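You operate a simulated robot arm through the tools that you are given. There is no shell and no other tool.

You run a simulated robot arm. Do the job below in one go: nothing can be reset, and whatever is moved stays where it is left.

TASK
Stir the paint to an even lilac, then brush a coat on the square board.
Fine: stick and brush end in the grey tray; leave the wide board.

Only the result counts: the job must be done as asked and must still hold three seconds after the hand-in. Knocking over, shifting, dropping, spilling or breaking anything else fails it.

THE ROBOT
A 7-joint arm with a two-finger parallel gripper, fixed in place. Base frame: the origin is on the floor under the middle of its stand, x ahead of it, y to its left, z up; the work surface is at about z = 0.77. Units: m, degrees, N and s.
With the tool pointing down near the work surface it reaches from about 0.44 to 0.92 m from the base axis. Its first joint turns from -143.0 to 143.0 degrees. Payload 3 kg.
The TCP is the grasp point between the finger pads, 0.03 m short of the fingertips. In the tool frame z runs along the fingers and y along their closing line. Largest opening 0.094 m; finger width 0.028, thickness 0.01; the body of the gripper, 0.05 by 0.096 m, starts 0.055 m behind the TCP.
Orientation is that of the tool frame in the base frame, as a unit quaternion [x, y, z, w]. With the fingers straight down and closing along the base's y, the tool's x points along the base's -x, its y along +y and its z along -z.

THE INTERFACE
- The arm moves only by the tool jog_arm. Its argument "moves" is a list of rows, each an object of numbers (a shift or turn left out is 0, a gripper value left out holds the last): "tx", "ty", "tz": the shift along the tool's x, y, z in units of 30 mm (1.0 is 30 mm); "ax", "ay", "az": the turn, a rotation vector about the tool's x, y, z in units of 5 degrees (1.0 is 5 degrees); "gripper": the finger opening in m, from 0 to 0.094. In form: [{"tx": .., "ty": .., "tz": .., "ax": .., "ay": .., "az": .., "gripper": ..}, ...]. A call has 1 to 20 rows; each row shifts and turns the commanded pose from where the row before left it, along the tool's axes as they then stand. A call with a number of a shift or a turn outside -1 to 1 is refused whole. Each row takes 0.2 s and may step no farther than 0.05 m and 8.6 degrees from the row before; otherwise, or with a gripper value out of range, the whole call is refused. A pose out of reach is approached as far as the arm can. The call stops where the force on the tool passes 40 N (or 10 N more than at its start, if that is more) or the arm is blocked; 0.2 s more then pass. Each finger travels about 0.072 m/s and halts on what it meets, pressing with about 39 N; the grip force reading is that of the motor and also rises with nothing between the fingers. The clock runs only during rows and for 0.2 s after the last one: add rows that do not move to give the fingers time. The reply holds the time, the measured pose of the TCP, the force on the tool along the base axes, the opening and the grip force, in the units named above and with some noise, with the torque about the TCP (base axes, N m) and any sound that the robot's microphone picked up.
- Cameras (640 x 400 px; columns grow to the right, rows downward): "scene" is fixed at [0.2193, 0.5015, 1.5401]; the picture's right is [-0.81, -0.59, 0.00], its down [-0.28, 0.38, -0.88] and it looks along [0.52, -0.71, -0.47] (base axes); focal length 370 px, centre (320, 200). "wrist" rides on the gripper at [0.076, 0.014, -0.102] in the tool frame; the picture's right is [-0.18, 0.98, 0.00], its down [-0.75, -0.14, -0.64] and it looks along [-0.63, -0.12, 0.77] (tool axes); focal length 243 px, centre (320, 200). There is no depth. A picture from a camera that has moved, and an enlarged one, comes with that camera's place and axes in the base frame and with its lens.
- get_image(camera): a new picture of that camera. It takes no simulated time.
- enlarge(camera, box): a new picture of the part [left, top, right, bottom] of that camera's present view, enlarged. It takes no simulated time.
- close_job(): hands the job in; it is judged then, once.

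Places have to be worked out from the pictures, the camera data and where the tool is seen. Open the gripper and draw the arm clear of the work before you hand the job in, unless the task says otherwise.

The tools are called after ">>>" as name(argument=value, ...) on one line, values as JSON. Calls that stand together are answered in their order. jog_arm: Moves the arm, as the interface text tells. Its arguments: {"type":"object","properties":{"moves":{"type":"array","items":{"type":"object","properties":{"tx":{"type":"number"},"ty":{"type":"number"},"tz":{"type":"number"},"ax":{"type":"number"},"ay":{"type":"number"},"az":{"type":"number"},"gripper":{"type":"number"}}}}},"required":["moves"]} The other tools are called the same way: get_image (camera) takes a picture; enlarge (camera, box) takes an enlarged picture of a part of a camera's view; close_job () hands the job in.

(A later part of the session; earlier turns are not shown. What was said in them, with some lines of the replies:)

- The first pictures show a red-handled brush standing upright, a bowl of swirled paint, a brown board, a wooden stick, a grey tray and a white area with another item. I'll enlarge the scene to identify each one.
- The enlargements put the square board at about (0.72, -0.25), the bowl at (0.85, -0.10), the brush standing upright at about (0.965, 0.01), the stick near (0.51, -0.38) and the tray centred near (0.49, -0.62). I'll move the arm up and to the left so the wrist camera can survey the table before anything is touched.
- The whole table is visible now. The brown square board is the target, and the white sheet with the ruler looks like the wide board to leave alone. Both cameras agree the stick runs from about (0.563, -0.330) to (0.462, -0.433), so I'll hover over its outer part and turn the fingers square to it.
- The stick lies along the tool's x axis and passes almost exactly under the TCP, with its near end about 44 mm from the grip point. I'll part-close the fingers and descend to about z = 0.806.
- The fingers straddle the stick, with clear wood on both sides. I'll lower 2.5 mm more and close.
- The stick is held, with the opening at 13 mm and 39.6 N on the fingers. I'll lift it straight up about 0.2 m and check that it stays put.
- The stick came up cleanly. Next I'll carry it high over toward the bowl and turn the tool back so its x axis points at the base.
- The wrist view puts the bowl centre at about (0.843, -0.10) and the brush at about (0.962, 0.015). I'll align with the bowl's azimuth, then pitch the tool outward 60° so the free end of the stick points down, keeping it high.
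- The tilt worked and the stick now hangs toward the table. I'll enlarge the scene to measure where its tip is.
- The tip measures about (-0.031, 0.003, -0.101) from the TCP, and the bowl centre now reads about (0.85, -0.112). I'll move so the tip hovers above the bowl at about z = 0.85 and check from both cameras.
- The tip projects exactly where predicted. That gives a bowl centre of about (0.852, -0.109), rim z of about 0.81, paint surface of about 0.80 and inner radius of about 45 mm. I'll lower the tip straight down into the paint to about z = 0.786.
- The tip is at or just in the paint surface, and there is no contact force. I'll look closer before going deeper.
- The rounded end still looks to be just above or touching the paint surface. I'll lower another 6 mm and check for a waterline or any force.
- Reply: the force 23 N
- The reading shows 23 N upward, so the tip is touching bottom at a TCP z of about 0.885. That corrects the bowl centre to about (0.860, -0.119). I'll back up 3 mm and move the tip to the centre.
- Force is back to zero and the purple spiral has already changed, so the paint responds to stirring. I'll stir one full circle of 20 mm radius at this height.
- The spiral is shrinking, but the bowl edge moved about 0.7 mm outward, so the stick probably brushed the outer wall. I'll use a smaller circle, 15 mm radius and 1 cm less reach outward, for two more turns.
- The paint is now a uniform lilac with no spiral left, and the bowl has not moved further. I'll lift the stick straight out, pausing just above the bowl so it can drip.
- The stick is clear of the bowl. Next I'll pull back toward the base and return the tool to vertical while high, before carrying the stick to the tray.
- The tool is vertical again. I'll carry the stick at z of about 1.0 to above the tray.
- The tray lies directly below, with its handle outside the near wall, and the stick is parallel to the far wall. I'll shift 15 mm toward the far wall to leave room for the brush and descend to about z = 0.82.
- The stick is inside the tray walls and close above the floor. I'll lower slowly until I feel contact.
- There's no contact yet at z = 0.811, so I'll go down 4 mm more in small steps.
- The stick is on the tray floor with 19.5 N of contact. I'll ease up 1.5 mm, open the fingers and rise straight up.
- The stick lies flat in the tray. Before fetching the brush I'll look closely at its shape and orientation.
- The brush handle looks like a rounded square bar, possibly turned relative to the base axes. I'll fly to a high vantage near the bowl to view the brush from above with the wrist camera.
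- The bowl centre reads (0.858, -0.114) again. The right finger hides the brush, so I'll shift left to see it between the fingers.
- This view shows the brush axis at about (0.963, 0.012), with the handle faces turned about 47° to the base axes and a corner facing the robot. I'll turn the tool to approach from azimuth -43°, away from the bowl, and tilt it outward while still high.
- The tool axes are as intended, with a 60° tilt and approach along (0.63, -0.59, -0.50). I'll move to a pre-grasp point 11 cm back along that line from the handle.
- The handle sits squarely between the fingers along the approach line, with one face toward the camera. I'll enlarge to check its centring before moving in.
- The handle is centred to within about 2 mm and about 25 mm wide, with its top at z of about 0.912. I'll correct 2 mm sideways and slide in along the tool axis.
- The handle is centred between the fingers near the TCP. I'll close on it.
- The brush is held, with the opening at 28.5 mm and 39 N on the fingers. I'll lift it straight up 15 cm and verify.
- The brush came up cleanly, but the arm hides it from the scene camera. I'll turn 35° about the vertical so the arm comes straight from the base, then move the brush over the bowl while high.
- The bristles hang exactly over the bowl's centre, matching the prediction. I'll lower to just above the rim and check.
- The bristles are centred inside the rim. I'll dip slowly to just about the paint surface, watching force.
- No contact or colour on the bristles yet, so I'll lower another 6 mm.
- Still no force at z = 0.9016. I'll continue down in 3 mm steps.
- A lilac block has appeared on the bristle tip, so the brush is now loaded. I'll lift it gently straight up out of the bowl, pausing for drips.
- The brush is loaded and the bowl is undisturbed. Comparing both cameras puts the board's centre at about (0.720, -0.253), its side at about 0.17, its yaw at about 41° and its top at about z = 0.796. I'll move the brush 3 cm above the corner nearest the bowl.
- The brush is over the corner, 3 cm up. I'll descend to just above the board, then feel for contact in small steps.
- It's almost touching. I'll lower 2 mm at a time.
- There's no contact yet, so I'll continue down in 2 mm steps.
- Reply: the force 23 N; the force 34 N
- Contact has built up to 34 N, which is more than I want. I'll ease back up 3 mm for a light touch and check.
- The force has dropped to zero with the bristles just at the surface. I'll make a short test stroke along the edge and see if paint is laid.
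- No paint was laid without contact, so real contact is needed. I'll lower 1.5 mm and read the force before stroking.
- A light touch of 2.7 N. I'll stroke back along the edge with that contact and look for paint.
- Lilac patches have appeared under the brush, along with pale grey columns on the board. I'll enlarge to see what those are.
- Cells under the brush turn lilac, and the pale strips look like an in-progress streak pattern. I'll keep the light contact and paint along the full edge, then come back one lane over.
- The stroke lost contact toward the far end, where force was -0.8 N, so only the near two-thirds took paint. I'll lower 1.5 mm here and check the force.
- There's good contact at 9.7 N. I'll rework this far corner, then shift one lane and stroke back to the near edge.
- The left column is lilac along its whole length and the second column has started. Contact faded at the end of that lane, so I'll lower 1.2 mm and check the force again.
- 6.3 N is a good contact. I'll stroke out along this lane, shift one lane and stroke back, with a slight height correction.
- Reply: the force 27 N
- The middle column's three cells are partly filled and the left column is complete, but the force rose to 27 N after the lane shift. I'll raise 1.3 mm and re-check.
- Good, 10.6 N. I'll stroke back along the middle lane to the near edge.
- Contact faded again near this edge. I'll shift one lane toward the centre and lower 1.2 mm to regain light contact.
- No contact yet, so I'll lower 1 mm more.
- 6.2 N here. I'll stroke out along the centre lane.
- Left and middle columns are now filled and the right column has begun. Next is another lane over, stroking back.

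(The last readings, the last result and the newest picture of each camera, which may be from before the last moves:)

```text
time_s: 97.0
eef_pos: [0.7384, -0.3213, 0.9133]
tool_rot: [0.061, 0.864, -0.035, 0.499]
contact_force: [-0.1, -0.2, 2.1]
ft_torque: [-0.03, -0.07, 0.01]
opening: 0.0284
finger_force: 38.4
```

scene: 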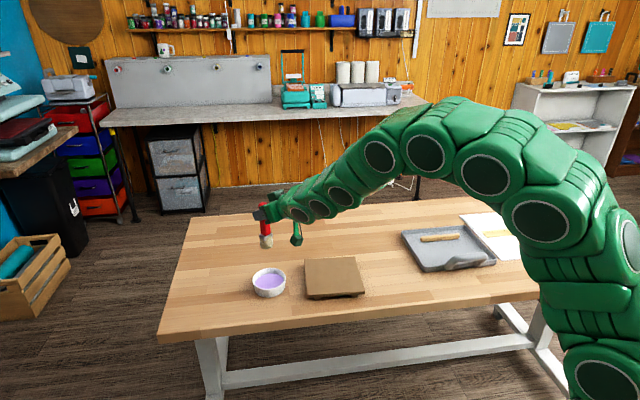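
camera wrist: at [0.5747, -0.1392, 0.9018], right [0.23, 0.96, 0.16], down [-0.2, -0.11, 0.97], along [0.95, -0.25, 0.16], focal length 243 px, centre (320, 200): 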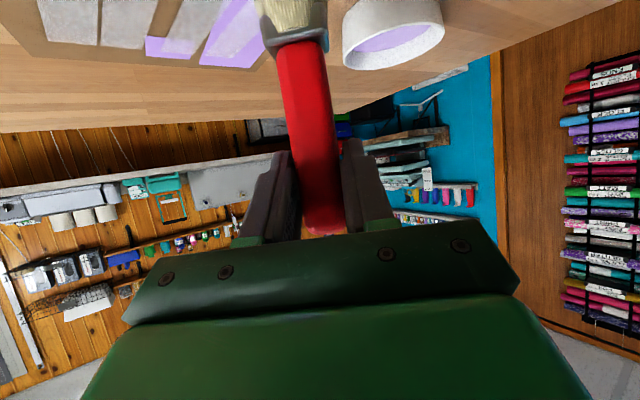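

Force is 2.1 N, a bit light. I'll lower 0.6 mm and stroke back toward the near edge.

>>> jog_arm(moves=[{"tx": 0.0173, "tz": 0.01}, {"tx": 0.252, "ty": 0.437, "tz": -0.436}, {"tx": 0.252, "ty": 0.437, "tz": -0.436}, {"tx": 0.252, "ty": 0.437, "tz": -0.436}, {"tx": 0.252, "ty": 0.437, "tz": -0.436}, {"tx": 0.252, "ty": 0.437, "tz": -0.436}, {"tx": 0.252, "ty": 0.437, "tz": -0.436}, {"tx": 0.252, "ty": 0.437, "tz": -0.436}, {}])

>>> enlarge(camera="scene", box=[296, 245, 376, 305])

```text
time_s: 99.0
eef_pos: [0.6462, -0.2169, 0.9106]
tool_rot: [0.06, 0.864, -0.035, 0.498]
contact_force: [-0.8, -2.6, 11.0]
ft_torque: [-0.07, 0.15, 0.0]
opening: 0.0278
finger_force: 39.0
```

```text
6.67 times, centred on (336, 275) of scene
camera zoom: at [0.2193, 0.5015, 1.5401], right [-0.81, -0.59, 0.0], down [-0.28, 0.38, -0.88], along [0.52, -0.71, -0.47], focal length 2466 px, centre (213, -300)
```

zoom: 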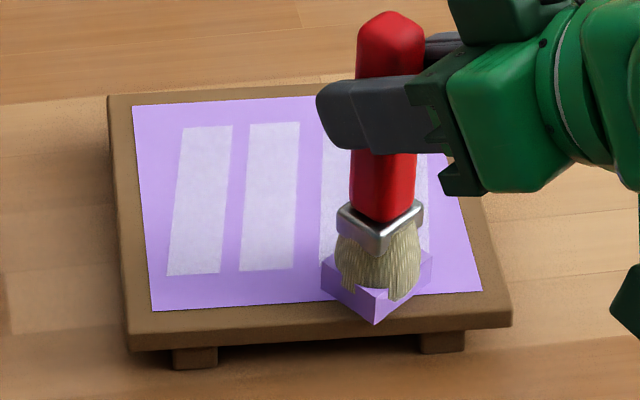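

All nine cells now look lilac, with the lighter streak strips still visible. I'll shift another lane to cover the right side fully.

>>> jog_arm(moves=[{"tx": 0.2527, "ty": -0.5765, "tz": -0.4381}, {}, {}])

```text
time_s: 99.8
eef_pos: [0.6297, -0.233, 0.9124]
tool_rot: [0.061, 0.864, -0.035, 0.498]
contact_force: [0.2, -0.3, -0.1]
ft_torque: [-0.02, 0.02, 0.0]
opening: 0.0282
finger_force: 39.1
```

Contact was lost after the shift, so I'll lower 1 mm and check.

>>> jog_arm(moves=[{"tx": 0.0289, "tz": 0.0167}, {}, {}])

```text
time_s: 100.6
eef_pos: [0.6301, -0.2325, 0.9108]
tool_rot: [0.061, 0.863, -0.035, 0.5]
contact_force: [-0.4, -0.3, 4.1]
ft_torque: [-0.07, 0.07, 0.02]
opening: 0.0281
finger_force: 39.4
```

4.1 N here. I'll stroke out along this lane toward the far edge.

>>> jog_arm(moves=[{"tx": -0.252, "ty": -0.437, "tz": 0.436}, {"tx": -0.252, "ty": -0.437, "tz": 0.436}, {"tx": -0.252, "ty": -0.437, "tz": 0.436}, {"tx": -0.252, "ty": -0.437, "tz": 0.436}, {"tx": -0.252, "ty": -0.437, "tz": 0.436}, {"tx": -0.252, "ty": -0.437, "tz": 0.436}, {"tx": -0.252, "ty": -0.437, "tz": 0.436}, {}])

>>> enlarge(camera="scene", box=[296, 245, 376, 305])

```text
time_s: 102.4
eef_pos: [0.7224, -0.3362, 0.9114]
tool_rot: [0.06, 0.864, -0.035, 0.499]
contact_force: [0.5, 0.2, -0.3]
ft_torque: [-0.02, 0.0, 0.0]
opening: 0.0283
finger_force: 39.4
```

```text
6.67 times, centred on (336, 275) of scene
camera zoom: at [0.2193, 0.5015, 1.5401], right [-0.81, -0.59, 0.0], down [-0.28, 0.38, -0.88], along [0.52, -0.71, -0.47], focal length 2466 px, centre (213, -300)
```

zoom: 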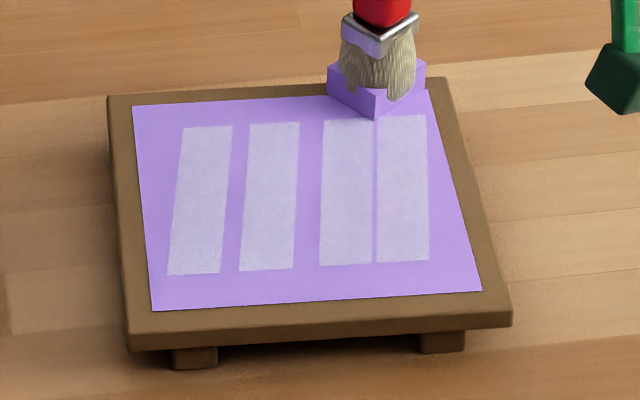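

The whole painted field is lilac, but four pale strips remain on top. I'll zoom in on them and on the paint in the bowl to understand what they are.

>>> enlarge(camera="scene", box=[306, 255, 354, 290])

>>> enlarge(camera="scene", box=[244, 260, 300, 302])

>>> get_image(camera="scene")

```text
11.43 times, centred on (330, 272) of scene
camera zoom: at [0.2193, 0.5015, 1.5401], right [-0.81, -0.59, 0.0], down [-0.28, 0.38, -0.88], along [0.52, -0.71, -0.47], focal length 4226 px, centre (206, -629)
```

zoom: 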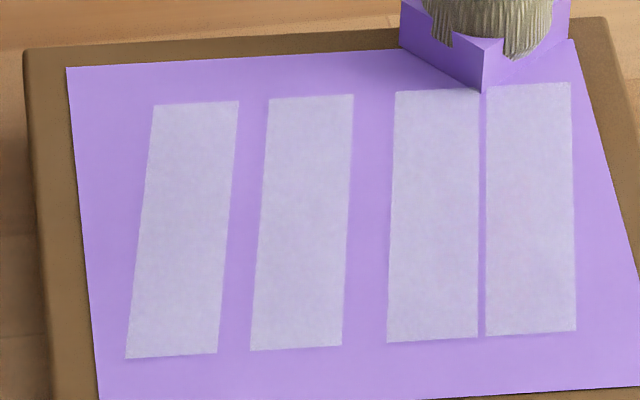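

```text
9.52 times, centred on (272, 281) of scene
camera zoom: at [0.2193, 0.5015, 1.5401], right [-0.81, -0.59, 0.0], down [-0.28, 0.38, -0.88], along [0.52, -0.71, -0.47], focal length 3522 px, centre (777, -571)
```

zoom: 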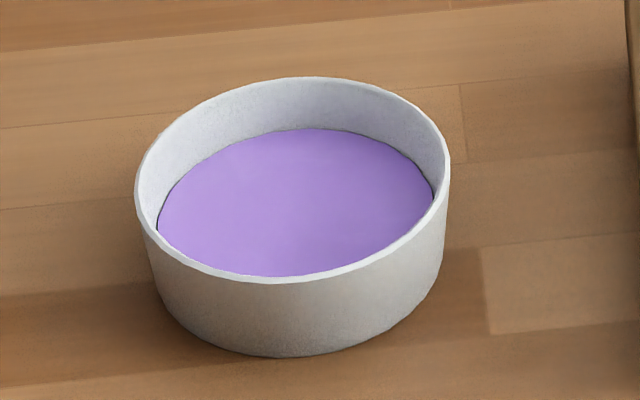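

```text
taken
```

scene: 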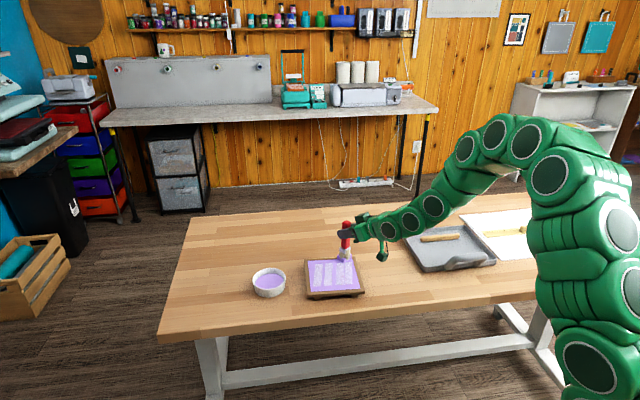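

The bowl paint is even, and the strips are pale and translucent, like streaks. As a test I'll brush slowly across them at light force, first regaining contact.

>>> jog_arm(moves=[{"tx": 0.189, "ty": 0.3275, "tz": -0.327}, {"tx": 0.189, "ty": 0.3275, "tz": -0.327}, {"tx": 0.0289, "tz": 0.0167}, {}, {}])

```text
time_s: 103.6
eef_pos: [0.7018, -0.3132, 0.9102]
tool_rot: [0.061, 0.864, -0.035, 0.498]
contact_force: [-0.6, -0.6, 6.1]
ft_torque: [-0.14, 0.02, 0.02]
opening: 0.0282
finger_force: 38.9
```

Contact is 6.1 N. I'll brush slowly across all four strips.

>>> jog_arm(moves=[{"tx": -0.1099, "ty": 0.2507, "tz": 0.1905}, {"tx": -0.1099, "ty": 0.2507, "tz": 0.1905}, {"tx": -0.1099, "ty": 0.2507, "tz": 0.1905}, {"tx": -0.1099, "ty": 0.2507, "tz": 0.1905}, {"tx": -0.1099, "ty": 0.2507, "tz": 0.1905}, {"tx": -0.1099, "ty": 0.2507, "tz": 0.1905}, {"tx": -0.1099, "ty": 0.2507, "tz": 0.1905}, {"tx": -0.1099, "ty": 0.2507, "tz": 0.1905}, {"tx": -0.1099, "ty": 0.2507, "tz": 0.1905}, {"tx": -0.1099, "ty": 0.2507, "tz": 0.1905}, {"tx": -0.1099, "ty": 0.2507, "tz": 0.1905}, {}])

>>> enlarge(camera="scene", box=[296, 245, 376, 305])

```text
time_s: 106.2
eef_pos: [0.7846, -0.2422, 0.9114]
tool_rot: [0.06, 0.863, -0.035, 0.5]
contact_force: [-0.1, -0.9, 12.4]
ft_torque: [0.09, 0.1, 0.04]
opening: 0.028
finger_force: 39.5
```

```text
6.67 times, centred on (336, 275) of scene
camera zoom: at [0.2193, 0.5015, 1.5401], right [-0.81, -0.59, 0.0], down [-0.28, 0.38, -0.88], along [0.52, -0.71, -0.47], focal length 2466 px, centre (213, -300)
```

zoom: 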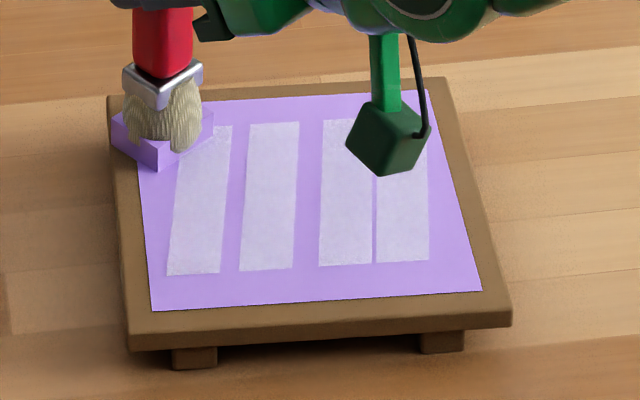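

The strips didn't change, so brushing over them isn't enough. I'll go back for a fresh load and try a gentle re-coat, since the first touch was pressed too hard. First I'll lift and move above the bowl.

>>> jog_arm(moves=[{"tx": -0.433, "tz": -0.25}, {"tx": -0.866, "tz": -0.5}, {"tx": -0.866, "tz": -0.5}, {}, {"tx": -0.151, "ty": 0.922, "tz": 0.263}, {"tx": -0.151, "ty": 0.922, "tz": 0.263}, {"tx": -0.151, "ty": 0.922, "tz": 0.263}, {"tx": -0.151, "ty": 0.922, "tz": 0.263}, {"tx": -0.151, "ty": 0.922, "tz": 0.263}, {}])

>>> enlarge(camera="scene", box=[220, 220, 380, 310])

>>> get_image(camera="wrist")

```text
time_s: 108.4
eef_pos: [0.8474, -0.1102, 0.984]
tool_rot: [0.06, 0.864, -0.034, 0.499]
contact_force: [-0.4, -0.3, -1.0]
ft_torque: [0.0, 0.03, 0.01]
opening: 0.0279
finger_force: 39.1
```

```text
4.00 times, centred on (300, 265) of scene
camera zoom: at [0.2193, 0.5015, 1.5401], right [-0.81, -0.59, 0.0], down [-0.28, 0.38, -0.88], along [0.52, -0.71, -0.47], focal length 1479 px, centre (400, -60)
```

zoom: 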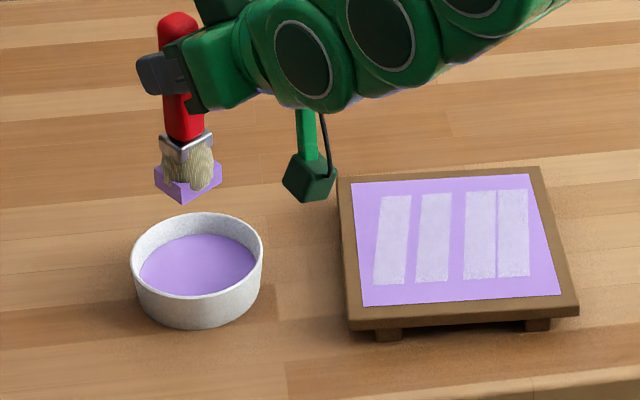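

```text
taken
camera wrist: at [0.7242, -0.0782, 0.9696], right [0.23, 0.96, 0.16], down [-0.2, -0.12, 0.97], along [0.95, -0.25, 0.16], focal length 243 px, centre (320, 200)
```

wrist: 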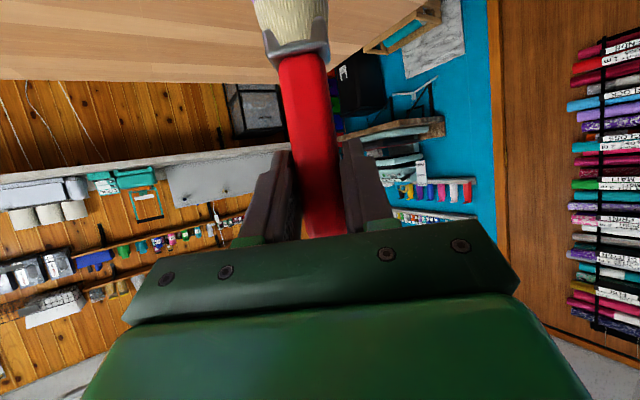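

The brush has ridden up a few mm in the grip, and the board hasn't moved. I'll dip again, lowering to just above the paint and then in small steps.

>>> jog_arm(moves=[{"tx": 0.76, "tz": 0.439}, {"tx": 0.76, "tz": 0.439}, {"tx": 0.6, "tz": 0.346}, {"tx": 0.173, "tz": 0.1}, {}])

>>> jog_arm(moves=[{"tx": 0.115, "tz": 0.0667}, {"tx": 0.058, "tz": 0.0333}, {}, {}])

>>> enlarge(camera="scene", box=[248, 260, 296, 295])

```text
time_s: 109.6
eef_pos: [0.8483, -0.1124, 0.9046]
tool_rot: [0.059, 0.864, -0.034, 0.499]
contact_force: [-0.6, -0.5, -1.7]
ft_torque: [-0.03, 0.02, -0.02]
opening: 0.028
finger_force: 38.8
```

```text
time_s: 110.6
eef_pos: [0.8499, -0.112, 0.8983]
tool_rot: [0.06, 0.864, -0.034, 0.498]
contact_force: [0.6, 0.3, -0.6]
ft_torque: [0.03, 0.01, -0.03]
opening: 0.0282
finger_force: 39.1
```

```text
11.43 times, centred on (272, 278) of scene
camera zoom: at [0.2193, 0.5015, 1.5401], right [-0.81, -0.59, 0.0], down [-0.28, 0.38, -0.88], along [0.52, -0.71, -0.47], focal length 4226 px, centre (869, -686)
```

zoom: 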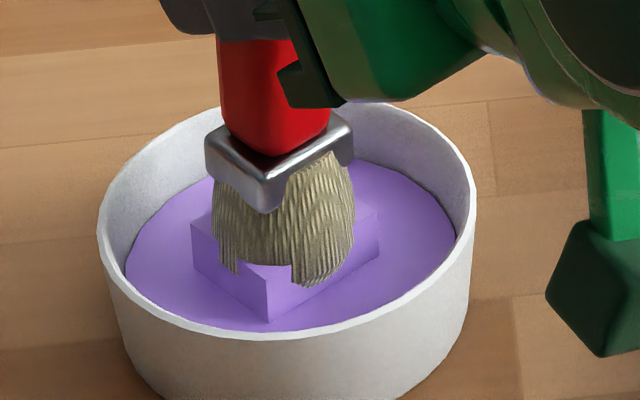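

The block has not quite reached the earlier depth, so I'll go 4 mm deeper in small steps.

>>> jog_arm(moves=[{"tx": 0.058, "tz": 0.0333}, {}])

>>> jog_arm(moves=[{"tx": 0.058, "tz": 0.0333}, {}, {}])

>>> enlarge(camera="scene", box=[248, 260, 296, 295])

```text
time_s: 111.2
eef_pos: [0.8488, -0.1109, 0.8975]
tool_rot: [0.06, 0.864, -0.034, 0.499]
contact_force: [-0.6, -0.2, -0.5]
ft_torque: [0.0, -0.01, 0.0]
opening: 0.028
finger_force: 38.6
```

```text
time_s: 112.0
eef_pos: [0.8488, -0.1118, 0.8958]
tool_rot: [0.061, 0.864, -0.035, 0.499]
contact_force: [-0.3, -0.5, -0.9]
ft_torque: [-0.01, -0.01, -0.02]
opening: 0.0279
finger_force: 38.8
```

```text
11.43 times, centred on (272, 278) of scene
camera zoom: at [0.2193, 0.5015, 1.5401], right [-0.81, -0.59, 0.0], down [-0.28, 0.38, -0.88], along [0.52, -0.71, -0.47], focal length 4226 px, centre (869, -686)
```

zoom: 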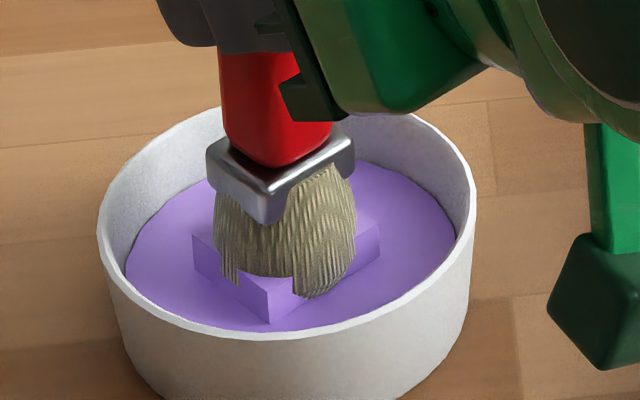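

I'll go 3 mm further to match the depth of the first loading, again watching force.

>>> jog_arm(moves=[{"tx": 0.0433, "tz": 0.025}, {"tx": 0.0433, "tz": 0.025}, {}, {}, {}])

>>> enlarge(camera="scene", box=[248, 260, 296, 295])

```text
time_s: 113.2
eef_pos: [0.8479, -0.1113, 0.8928]
tool_rot: [0.059, 0.864, -0.034, 0.498]
contact_force: [0.4, 0.4, -1.2]
ft_torque: [-0.03, 0.0, -0.01]
opening: 0.0281
finger_force: 39.2
```

```text
11.43 times, centred on (272, 278) of scene
camera zoom: at [0.2193, 0.5015, 1.5401], right [-0.81, -0.59, 0.0], down [-0.28, 0.38, -0.88], along [0.52, -0.71, -0.47], focal length 4226 px, centre (869, -686)
```

zoom: 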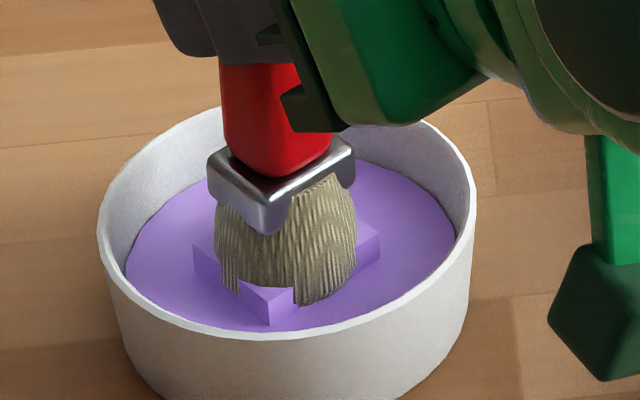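

The depth now matches the first loading. I'll lift out with a short drip pause, then go to the near-left corner and hover just above the surface.

>>> jog_arm(moves=[{"tx": -0.409, "tz": -0.236}, {"tx": -0.409, "tz": -0.236}, {}, {}, {"tx": -0.818, "tz": -0.472}, {"tx": -0.818, "tz": -0.472}, {"tx": 0.41, "ty": -0.437, "tz": -0.711}, {"tx": 0.41, "ty": -0.437, "tz": -0.711}, {"tx": 0.41, "ty": -0.437, "tz": -0.711}, {"tx": 0.41, "ty": -0.437, "tz": -0.711}, {"tx": 0.41, "ty": -0.437, "tz": -0.711}, {"tx": 0.866, "tz": 0.5}, {"tx": 0.72, "tz": 0.416}, {}])

>>> enlarge(camera="scene", box=[270, 240, 398, 310])

```text
time_s: 116.2
eef_pos: [0.7167, -0.1593, 0.9238]
tool_rot: [0.061, 0.864, -0.036, 0.499]
contact_force: [-0.1, 0.3, -1.1]
ft_torque: [-0.01, 0.04, 0.0]
opening: 0.0282
finger_force: 39.1
```

```text
5.00 times, centred on (334, 275) of scene
camera zoom: at [0.2193, 0.5015, 1.5401], right [-0.81, -0.59, 0.0], down [-0.28, 0.38, -0.88], along [0.52, -0.71, -0.47], focal length 1849 px, centre (250, -175)
```

zoom: 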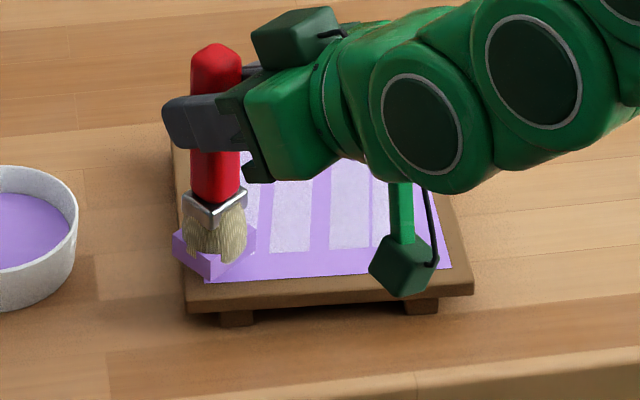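

I'm hovering about 1 cm above the surface. I'll lower 8 mm, then feel for contact in 1 mm steps.

>>> jog_arm(moves=[{"tx": 0.1155, "tz": 0.0667}, {"tx": 0.1155, "tz": 0.0667}, {}])

>>> jog_arm(moves=[{"tx": 0.0289, "tz": 0.0167}, {}, {}])

>>> jog_arm(moves=[{"tx": 0.0289, "tz": 0.0167}, {}, {}])

```text
time_s: 117.0
eef_pos: [0.7175, -0.1593, 0.9152]
tool_rot: [0.061, 0.864, -0.035, 0.499]
contact_force: [0.1, -0.2, -0.5]
ft_torque: [-0.02, 0.01, -0.01]
opening: 0.0281
finger_force: 38.0
```

```text
time_s: 117.8
eef_pos: [0.7172, -0.1597, 0.913]
tool_rot: [0.06, 0.864, -0.035, 0.499]
contact_force: [-0.9, 0.0, -1.1]
ft_torque: [0.03, -0.02, 0.0]
opening: 0.0282
finger_force: 39.1
```

```text
time_s: 118.6
eef_pos: [0.7191, -0.1602, 0.913]
tool_rot: [0.06, 0.864, -0.034, 0.499]
contact_force: [-1.4, 0.3, 0.3]
ft_torque: [0.01, -0.02, 0.0]
opening: 0.0279
finger_force: 38.9
```

No contact yet. I'll take two more 1 mm steps, checking after each.

>>> jog_arm(moves=[{"tx": 0.0289, "tz": 0.0167}, {}, {}])

>>> jog_arm(moves=[{"tx": 0.0202, "tz": 0.0117}, {}, {}])

```text
time_s: 119.4
eef_pos: [0.7193, -0.1596, 0.9109]
tool_rot: [0.06, 0.864, -0.034, 0.499]
contact_force: [-0.6, 0.1, 0.7]
ft_torque: [0.01, 0.0, -0.03]
opening: 0.028
finger_force: 39.0
```

```text
time_s: 120.2
eef_pos: [0.7189, -0.1592, 0.911]
tool_rot: [0.061, 0.864, -0.035, 0.499]
contact_force: [0.4, -1.1, 6.0]
ft_torque: [0.0, -0.05, 0.02]
opening: 0.0281
finger_force: 38.8
```

6.0 N is a gentle contact. I'll stroke slowly along the left lane and see whether the pale strips respond.

>>> jog_arm(moves=[{"tx": -0.126, "ty": -0.2185, "tz": 0.218}, {"tx": -0.126, "ty": -0.2185, "tz": 0.218}, {"tx": -0.126, "ty": -0.2185, "tz": 0.218}, {"tx": -0.126, "ty": -0.2185, "tz": 0.218}, {"tx": -0.126, "ty": -0.2185, "tz": 0.218}, {"tx": -0.126, "ty": -0.2185, "tz": 0.218}, {"tx": -0.126, "ty": -0.2185, "tz": 0.218}, {"tx": -0.126, "ty": -0.2185, "tz": 0.218}, {"tx": -0.126, "ty": -0.2185, "tz": 0.218}, {"tx": -0.126, "ty": -0.2185, "tz": 0.218}, {"tx": -0.126, "ty": -0.2185, "tz": 0.218}, {"tx": -0.126, "ty": -0.2185, "tz": 0.218}, {"tx": -0.126, "ty": -0.2185, "tz": 0.218}, {}])

>>> enlarge(camera="scene", box=[296, 245, 376, 305])

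```text
time_s: 123.2
eef_pos: [0.8026, -0.2575, 0.9108]
tool_rot: [0.061, 0.864, -0.035, 0.498]
contact_force: [0.4, 0.7, 0.0]
ft_torque: [0.01, -0.01, 0.01]
opening: 0.0279
finger_force: 38.8
```

```text
6.67 times, centred on (336, 275) of scene
camera zoom: at [0.2193, 0.5015, 1.5401], right [-0.81, -0.59, 0.0], down [-0.28, 0.38, -0.88], along [0.52, -0.71, -0.47], focal length 2466 px, centre (213, -300)
```

zoom: 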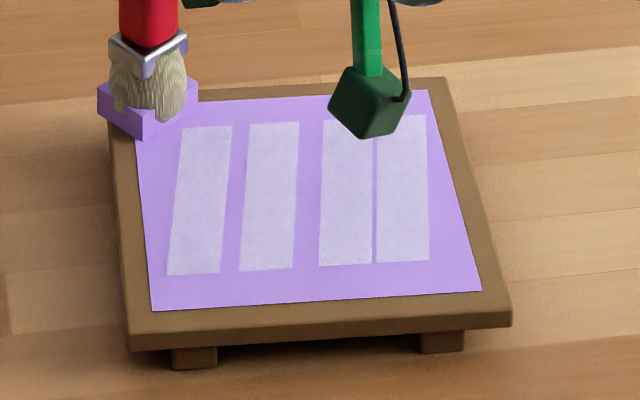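

The strips are unchanged after one gentle lane. They may only clear once the whole board has had an even, gentle pass, so I'll re-coat all the lanes slowly, starting by regaining contact in the next lane.

>>> jog_arm(moves=[{"tx": 0.2527, "ty": -0.5765, "tz": -0.4381}, {"tx": 0.0231, "tz": 0.0133}, {}, {}])

```text
time_s: 124.2
eef_pos: [0.7857, -0.2725, 0.9108]
tool_rot: [0.061, 0.864, -0.035, 0.499]
contact_force: [-0.7, 0.1, 0.5]
ft_torque: [0.0, 0.04, 0.0]
opening: 0.028
finger_force: 38.8
```

There's still no contact here, so I'll lower 1 mm more.

>>> jog_arm(moves=[{"tx": 0.0289, "tz": 0.0167}, {}, {}])

```text
time_s: 125.0
eef_pos: [0.7847, -0.2721, 0.911]
tool_rot: [0.06, 0.863, -0.035, 0.5]
contact_force: [0.9, 0.9, 14.1]
ft_torque: [-0.01, -0.13, -0.01]
opening: 0.0281
finger_force: 39.1
```

14 N is acceptable. I'll stroke back slowly along this lane and read the force at the end.

>>> jog_arm(moves=[{"tx": 0.1765, "ty": 0.306, "tz": -0.3053}, {"tx": 0.1765, "ty": 0.306, "tz": -0.3053}, {"tx": 0.1765, "ty": 0.306, "tz": -0.3053}, {"tx": 0.1765, "ty": 0.306, "tz": -0.3053}, {"tx": 0.1765, "ty": 0.306, "tz": -0.3053}, {"tx": 0.1765, "ty": 0.306, "tz": -0.3053}, {"tx": 0.1765, "ty": 0.306, "tz": -0.3053}, {"tx": 0.1765, "ty": 0.306, "tz": -0.3053}, {"tx": 0.1765, "ty": 0.306, "tz": -0.3053}, {"tx": 0.1765, "ty": 0.306, "tz": -0.3053}, {"tx": 0.2527, "ty": -0.5765, "tz": -0.4381}, {}, {}])

```text
time_s: 127.8
eef_pos: [0.6745, -0.182, 0.9081]
tool_rot: [0.06, 0.864, -0.035, 0.499]
contact_force: [0.1, 0.5, -0.4]
ft_torque: [0.02, 0.0, 0.01]
opening: 0.0281
finger_force: 38.8
```

Contact faded at this end. I'll lower 1 mm and check.

>>> jog_arm(moves=[{"tx": 0.0289, "tz": 0.0167}, {}, {}])

```text
time_s: 128.6
eef_pos: [0.675, -0.1818, 0.9076]
tool_rot: [0.061, 0.864, -0.036, 0.499]
contact_force: [0.3, 0.9, 0.1]
ft_torque: [0.01, 0.0, 0.0]
opening: 0.0285
finger_force: 38.5
```

Nothing yet at z = 0.9076, so I'll lower another 1 mm.

>>> jog_arm(moves=[{"tx": 0.0289, "tz": 0.0167}, {}, {}])

>>> enlarge(camera="scene", box=[296, 245, 376, 305])

```text
time_s: 129.4
eef_pos: [0.6755, -0.1816, 0.9072]
tool_rot: [0.061, 0.864, -0.035, 0.499]
contact_force: [1.6, -0.9, 8.7]
ft_torque: [-0.01, -0.08, -0.02]
opening: 0.0279
finger_force: 38.5
```

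```text
6.67 times, centred on (336, 275) of scene
camera zoom: at [0.2193, 0.5015, 1.5401], right [-0.81, -0.59, 0.0], down [-0.28, 0.38, -0.88], along [0.52, -0.71, -0.47], focal length 2466 px, centre (213, -300)
```

zoom: 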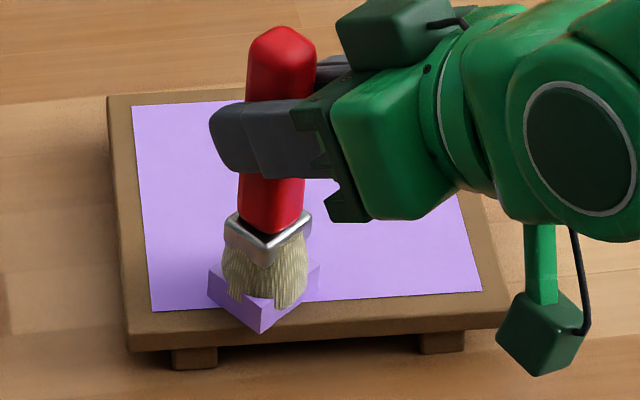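

The pale strips have vanished and the board now looks solid lilac. I'll lift the brush clear of the board and view the whole coat.

>>> jog_arm(moves=[{"tx": -0.231, "tz": -0.133}, {"tx": -0.433, "tz": -0.25}, {"tx": -0.866, "tz": -0.5}, {"tx": -0.866, "tz": -0.5}, {"tx": -0.866, "tz": -0.5}, {}])

>>> enlarge(camera="scene", box=[296, 245, 376, 305])

>>> get_image(camera="scene")

```text
time_s: 130.8
eef_pos: [0.6745, -0.1823, 1.0206]
tool_rot: [0.061, 0.864, -0.035, 0.498]
contact_force: [-0.7, 0.2, -0.6]
ft_torque: [-0.02, 0.01, -0.03]
opening: 0.0283
finger_force: 39.1
```

```text
6.67 times, centred on (336, 275) of scene
camera zoom: at [0.2193, 0.5015, 1.5401], right [-0.81, -0.59, 0.0], down [-0.28, 0.38, -0.88], along [0.52, -0.71, -0.47], focal length 2466 px, centre (213, -300)
```

zoom: 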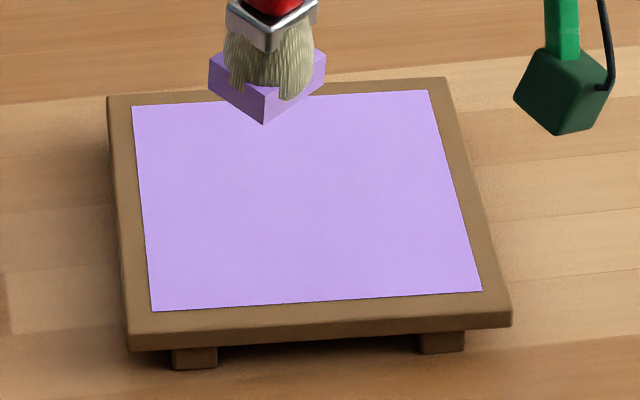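

```text
taken
```

scene: 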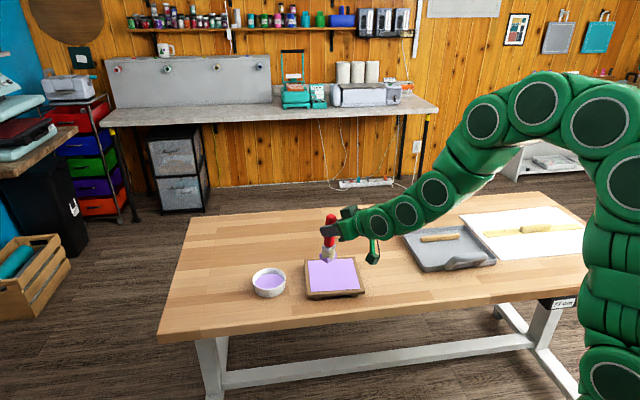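

The board now carries a solid, even lilac coat. Next I'll put the brush in the tray, starting by rotating the tool back to vertical while high so the brush swings up toward horizontal.

>>> jog_arm(moves=[{"tx": -0.866, "tz": -0.5}, {"ay": 1}, {"ay": 1}, {"ay": 1}, {"ay": 1}, {"ay": 1}, {"ay": 1}, {"ay": 1}, {"ay": 1}, {"ay": 1}, {"ay": 1}, {"ay": 1}, {"ay": 1}, {}])

>>> get_image(camera="scene")

>>> get_image(camera="wrist")

```text
time_s: 133.8
eef_pos: [0.6756, -0.1823, 1.0507]
tool_rot: [0.069, 0.998, 0.0, -0.001]
contact_force: [-0.1, -0.3, 0.0]
ft_torque: [0.0, -0.02, 0.03]
opening: 0.028
finger_force: 39.0
```

```text
taken
```

scene: 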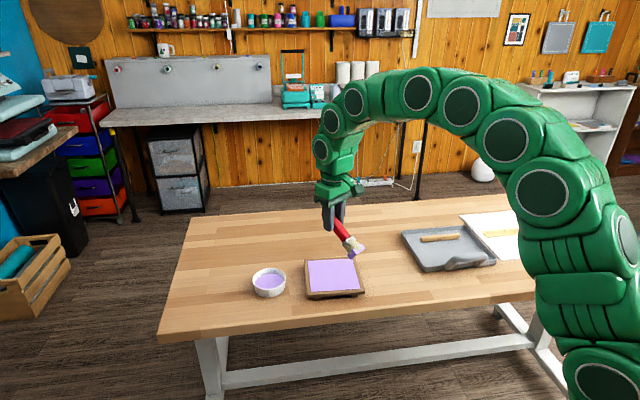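

```text
taken
camera wrist: at [0.6021, -0.1571, 1.1537], right [0.32, 0.95, 0.0], down [0.73, -0.24, 0.64], along [0.61, -0.2, -0.77], focal length 243 px, centre (320, 200)
```

wrist: 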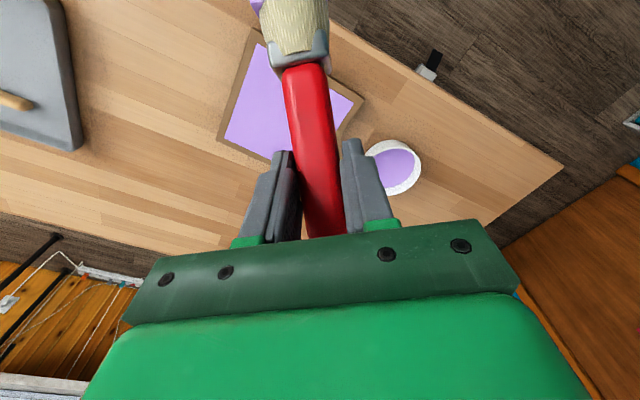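

The brush points inward and down, clear of everything. I'll carry it over the tray and turn the tool to match the tray's long side.

>>> jog_arm(moves=[{"tx": 0.2513, "ty": -0.947, "tz": 0.111}, {"tx": 0.2513, "ty": -0.947, "tz": 0.111}, {"tx": 0.2513, "ty": -0.947, "tz": 0.111}, {"tx": 0.2513, "ty": -0.947, "tz": 0.111}, {"tx": 0.2513, "ty": -0.947, "tz": 0.111}, {"tx": 0.2513, "ty": -0.947, "tz": 0.111}, {"tx": 0.2513, "ty": -0.947, "tz": 0.111}, {"tx": 0.2513, "ty": -0.947, "tz": 0.111}, {"tx": 0.2513, "ty": -0.947, "tz": 0.111}, {"tx": 0.2513, "ty": -0.947, "tz": 0.111}, {"tx": 0.2513, "ty": -0.947, "tz": 0.111}, {"tx": 0.2513, "ty": -0.947, "tz": 0.111}, {"tx": 0.2513, "ty": -0.947, "tz": 0.111}, {"tx": 0.2513, "ty": -0.947, "tz": 0.111}, {"tx": 0.2513, "ty": -0.947, "tz": 0.111}, {"az": -1}, {"az": -1}, {"az": -1}, {"az": -1}, {"az": -1}])

>>> jog_arm(moves=[{"az": -1}, {"az": -1}, {"az": -1}, {"az": -1}, {"az": -1}, {"az": -0.8}, {"ay": 1}, {"ay": 1}, {"ay": 1}, {"ay": 1}, {"ay": 1}, {"ay": 0.5}, {}])

>>> get_image(camera="wrist")

>>> enlarge(camera="scene", box=[380, 180, 540, 290])

```text
time_s: 138.0
eef_pos: [0.5046, -0.5885, 1.0002]
tool_rot: [-0.149, 0.989, 0.0, 0.0]
contact_force: [-0.3, 0.9, 0.4]
ft_torque: [0.01, -0.01, 0.03]
opening: 0.0285
finger_force: 38.3
```

```text
time_s: 140.8
eef_pos: [0.506, -0.5884, 0.9998]
tool_rot: [-0.38, 0.894, -0.093, -0.219]
contact_force: [0.0, 0.2, -0.1]
ft_torque: [0.05, -0.05, -0.01]
opening: 0.0281
finger_force: 39.2
```

```text
taken
camera wrist: at [0.4812, -0.5929, 1.1269], right [-0.59, 0.8, -0.08], down [0.77, 0.6, 0.22], along [0.23, 0.07, -0.97], focal length 243 px, centre (320, 200)
```

wrist: 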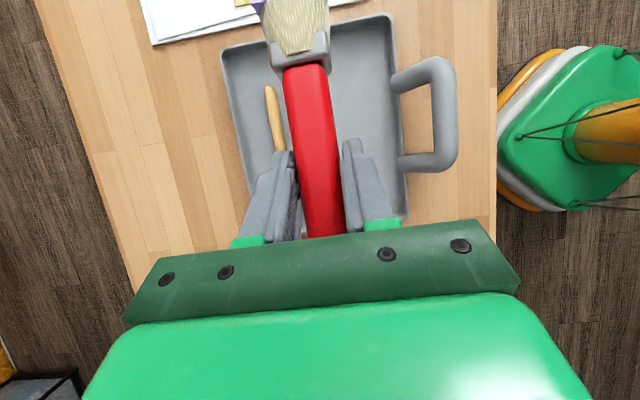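

```text
3.64 times, centred on (460, 235) of scene
camera zoom: at [0.2193, 0.5015, 1.5401], right [-0.81, -0.59, 0.0], down [-0.28, 0.38, -0.88], along [0.52, -0.71, -0.47], focal length 1345 px, centre (-189, 73)
```

zoom: 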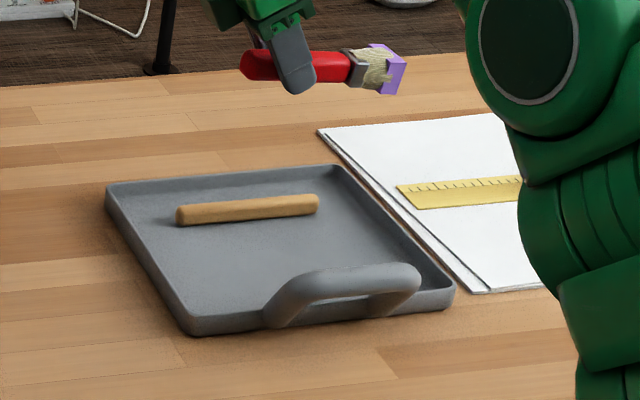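

The brush is level above the tray, with the stick and handle well clear on either side. I'll lower straight down to about z = 0.85 and check.

>>> jog_arm(moves=[{"tx": -0.462, "tz": 0.887}, {"tx": -0.462, "tz": 0.887}, {"tx": -0.462, "tz": 0.887}, {"tx": -0.462, "tz": 0.887}, {"tx": -0.462, "tz": 0.887}, {}])

>>> enlarge(camera="scene", box=[390, 200, 518, 280])

>>> get_image(camera="wrist")

```text
time_s: 142.2
eef_pos: [0.5044, -0.5873, 0.8509]
tool_rot: [-0.38, 0.894, -0.094, -0.219]
contact_force: [-0.1, 0.8, -0.5]
ft_torque: [0.01, 0.0, -0.01]
opening: 0.0279
finger_force: 38.5
```

```text
5.00 times, centred on (454, 240) of scene
camera zoom: at [0.2193, 0.5015, 1.5401], right [-0.81, -0.59, 0.0], down [-0.28, 0.38, -0.88], along [0.52, -0.71, -0.47], focal length 1849 px, centre (-350, 0)
```

zoom: 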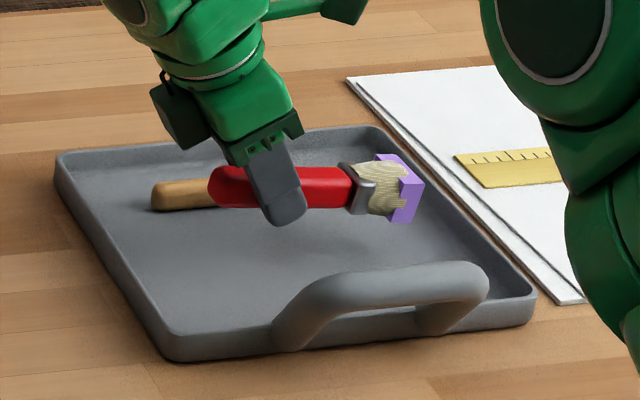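

```text
taken
camera wrist: at [0.4797, -0.5917, 0.9771], right [-0.59, 0.8, -0.09], down [0.77, 0.6, 0.22], along [0.23, 0.07, -0.97], focal length 243 px, centre (320, 200)
```

wrist: 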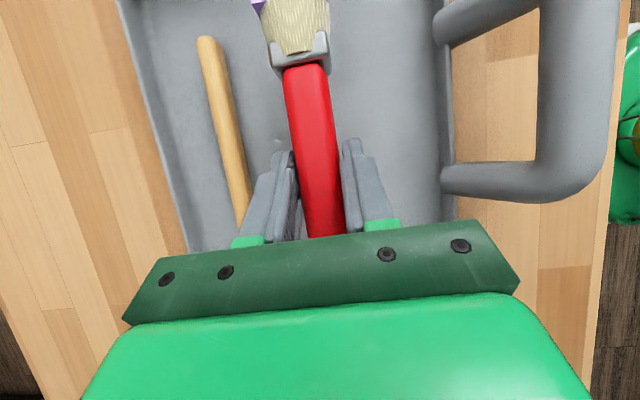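

The brush is level inside the tray walls and clear of the stick. I'll lower 25 mm more, then feel for the floor.

>>> jog_arm(moves=[{"tx": -0.231, "tz": 0.4435}, {"tx": -0.154, "tz": 0.296}, {}])

>>> jog_arm(moves=[{"tx": -0.0462, "tz": 0.0887}, {"tx": -0.0462, "tz": 0.0887}, {}])

>>> enlarge(camera="scene", box=[390, 200, 518, 280])

```text
time_s: 143.0
eef_pos: [0.5045, -0.5886, 0.8258]
tool_rot: [-0.379, 0.894, -0.093, -0.218]
contact_force: [0.8, -0.3, -0.8]
ft_torque: [0.02, -0.01, -0.02]
opening: 0.0282
finger_force: 39.1
```

```text
time_s: 143.8
eef_pos: [0.5048, -0.5886, 0.8207]
tool_rot: [-0.379, 0.894, -0.093, -0.219]
contact_force: [-0.2, -0.1, -1.7]
ft_torque: [-0.01, -0.03, -0.01]
opening: 0.0281
finger_force: 39.3
```

```text
5.00 times, centred on (454, 240) of scene
camera zoom: at [0.2193, 0.5015, 1.5401], right [-0.81, -0.59, 0.0], down [-0.28, 0.38, -0.88], along [0.52, -0.71, -0.47], focal length 1849 px, centre (-350, 0)
```

zoom: 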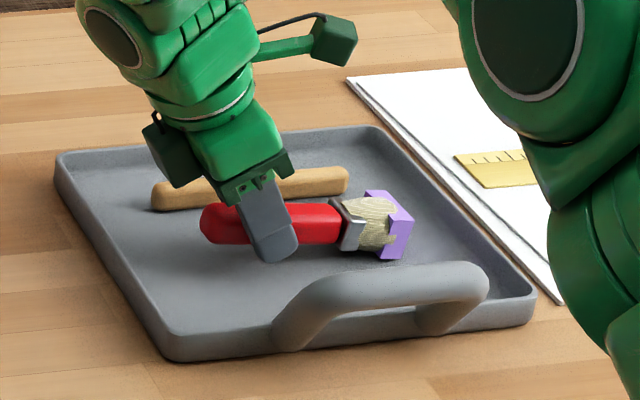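

It's close to the floor with no contact yet. I'll continue down in 3 mm steps.

>>> jog_arm(moves=[{"tx": -0.0462, "tz": 0.0887}, {}, {}])

>>> jog_arm(moves=[{"tx": -0.0308, "tz": 0.0591}, {}, {}])

```text
time_s: 144.6
eef_pos: [0.5051, -0.588, 0.8162]
tool_rot: [-0.379, 0.895, -0.092, -0.218]
contact_force: [0.6, 0.4, 0.6]
ft_torque: [0.02, -0.02, 0.0]
opening: 0.0281
finger_force: 39.4
```

```text
time_s: 145.4
eef_pos: [0.5061, -0.588, 0.8146]
tool_rot: [-0.38, 0.894, -0.092, -0.218]
contact_force: [2.0, 0.2, 10.1]
ft_torque: [-0.71, 0.64, 0.05]
opening: 0.0285
finger_force: 39.0
```

The bristle end touched down at 10 N, per the torque. I'll tip the handle 3° lower and drop 3 mm so it's nearly flat before release.

>>> jog_arm(moves=[{"ay": 0.6}, {"tx": -0.0254, "tz": 0.0431}, {"tx": -0.0254, "tz": 0.0431}, {}])

>>> enlarge(camera="scene", box=[400, 220, 496, 280])

```text
time_s: 146.4
eef_pos: [0.5043, -0.5892, 0.8119]
tool_rot: [-0.377, 0.888, -0.103, -0.242]
contact_force: [0.7, 0.3, 0.4]
ft_torque: [-0.01, -0.02, -0.02]
opening: 0.0282
finger_force: 38.4
```

```text
6.67 times, centred on (448, 250) of scene
camera zoom: at [0.2193, 0.5015, 1.5401], right [-0.81, -0.59, 0.0], down [-0.28, 0.38, -0.88], along [0.52, -0.71, -0.47], focal length 2466 px, centre (-533, -133)
```

zoom: 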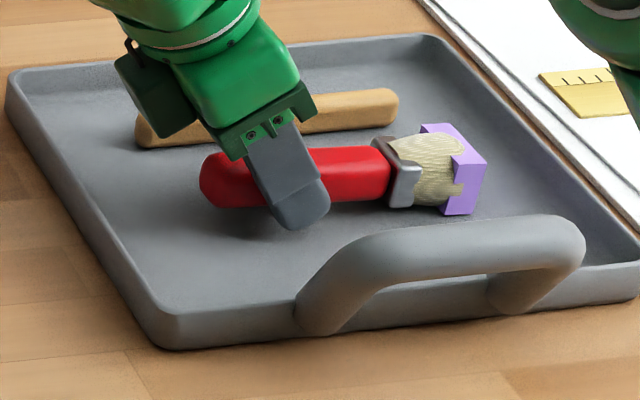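

The brush is almost flat in the tray. I'll open the fingers gently to release it.

>>> jog_arm(moves=[{"gripper": 0.032}, {"gripper": 0.036}, {"gripper": 0.042}, {"gripper": 0.05}, {}, {}, {}])

>>> enlarge(camera="scene", box=[400, 220, 496, 280])

```text
time_s: 148.0
eef_pos: [0.5051, -0.5884, 0.8106]
tool_rot: [-0.377, 0.888, -0.102, -0.242]
contact_force: [-0.2, -0.1, 0.5]
ft_torque: [0.0, 0.03, 0.04]
opening: 0.05
finger_force: 0.1
```

```text
6.67 times, centred on (448, 250) of scene
camera zoom: at [0.2193, 0.5015, 1.5401], right [-0.81, -0.59, 0.0], down [-0.28, 0.38, -0.88], along [0.52, -0.71, -0.47], focal length 2466 px, centre (-533, -133)
```

zoom: 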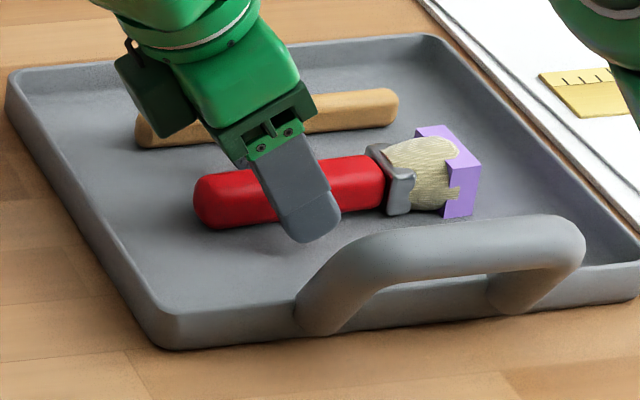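

The brush is free and lying in the tray. I'll back the fingers out along the tool axis, then rise clear.

>>> jog_arm(moves=[{"tz": -0.5}, {"tz": -1}, {"tz": -1}, {"tz": -1}, {"tz": -1}, {"tz": -1}, {"tz": -1}, {}])

>>> get_image(camera="scene")

>>> enlarge(camera="scene", box=[390, 200, 518, 280])

>>> enlarge(camera="scene", box=[230, 240, 374, 310])

```text
time_s: 149.8
eef_pos: [0.5734, -0.5184, 0.9821]
tool_rot: [-0.377, 0.888, -0.102, -0.242]
contact_force: [-0.5, 0.0, 0.6]
ft_torque: [0.05, 0.02, -0.03]
opening: 0.0499
finger_force: 0.0
```

```text
taken
```

scene: 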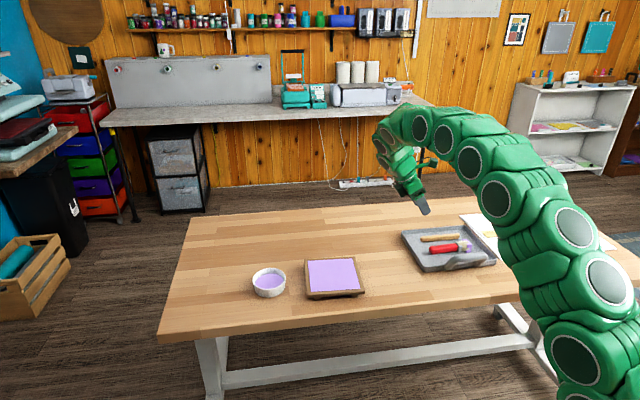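

```text
5.00 times, centred on (454, 240) of scene
camera zoom: at [0.2193, 0.5015, 1.5401], right [-0.81, -0.59, 0.0], down [-0.28, 0.38, -0.88], along [0.52, -0.71, -0.47], focal length 1849 px, centre (-350, 0)
```

zoom: 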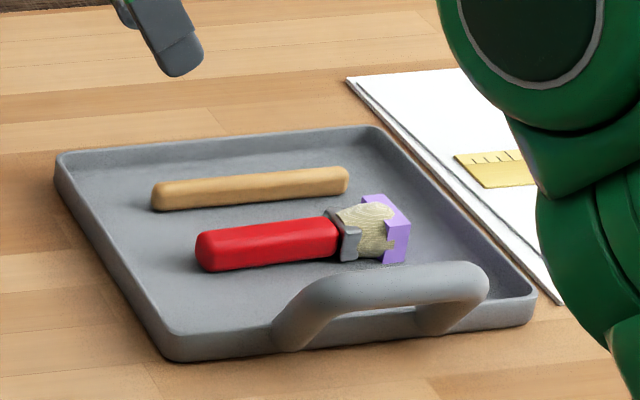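

```text
4.44 times, centred on (302, 275) of scene
camera zoom: at [0.2193, 0.5015, 1.5401], right [-0.81, -0.59, 0.0], down [-0.28, 0.38, -0.88], along [0.52, -0.71, -0.47], focal length 1644 px, centre (400, -133)
```

zoom: 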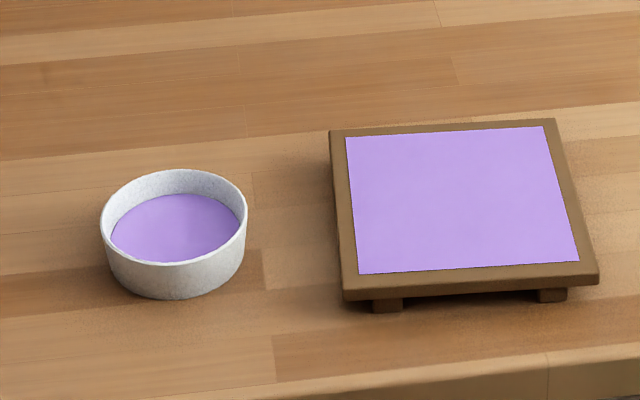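

The brush and stick both lie in the tray, the board is evenly coated, and the bowl and white board are in place. I'll straighten the tool, open fully and raise the arm clear of the work.

>>> jog_arm(moves=[{"tz": -1, "gripper": 0.094}, {"tz": -1}, {"tz": -1}, {"ay": -1}, {"ay": -1}, {"ay": -1}, {"ay": -1}, {"ay": -1}, {"ay": -1.0}, {"tz": -0.8}, {"tx": 0.9}, {"tx": 0.9}, {"tx": 0.9}, {}, {}])

>>> get_image(camera="scene")

>>> enlarge(camera="scene", box=[390, 190, 600, 300])

```text
time_s: 153.0
eef_pos: [0.5514, -0.5425, 1.082]
tool_rot: [-0.39, 0.921, -0.002, -0.004]
contact_force: [0.1, -0.2, -0.8]
ft_torque: [-0.03, 0.01, 0.02]
opening: 0.094
finger_force: 0.2
```

```text
taken
```

scene: 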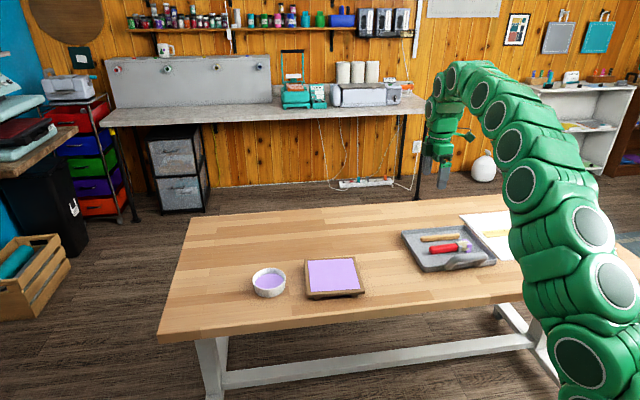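

```text
3.05 times, centred on (495, 245) of scene
camera zoom: at [0.2193, 0.5015, 1.5401], right [-0.81, -0.59, 0.0], down [-0.28, 0.38, -0.88], along [0.52, -0.71, -0.47], focal length 1127 px, centre (-213, 63)
```

zoom: 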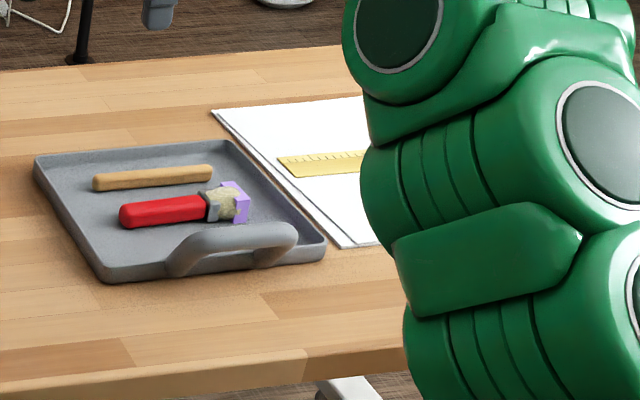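

The arm is clear and raised with the gripper open. The paint is even, the square board is coated, both tools rest in the tray, and the white board hasn't been touched. Handing in.

>>> close_job()

```text
The job is handed in.
```

The paint is stirred to an even lilac, the square board has a full coat, and the stick and brush are both lying in the grey tray. I handed the job in with the gripper open and the arm raised clear of the work. I've had no verdict back.

A few things happened along the way:

- **Bowl:** the stick brushed the bowl's wall once while stirring and moved it by about 0.7 mm. I made the stirring circle smaller, and it didn't move again.
- **Coat:** I pressed too hard on the first touch, at about 34 N. The first coat showed pale streaks, which disappeared after I reloaded the brush and went over the left side of the board again. The last pictures show a solid, even lilac with a thin brown border around the edge of the board.
- **Wide board:** I took this to be the white board with the ruler on it and did not touch it.
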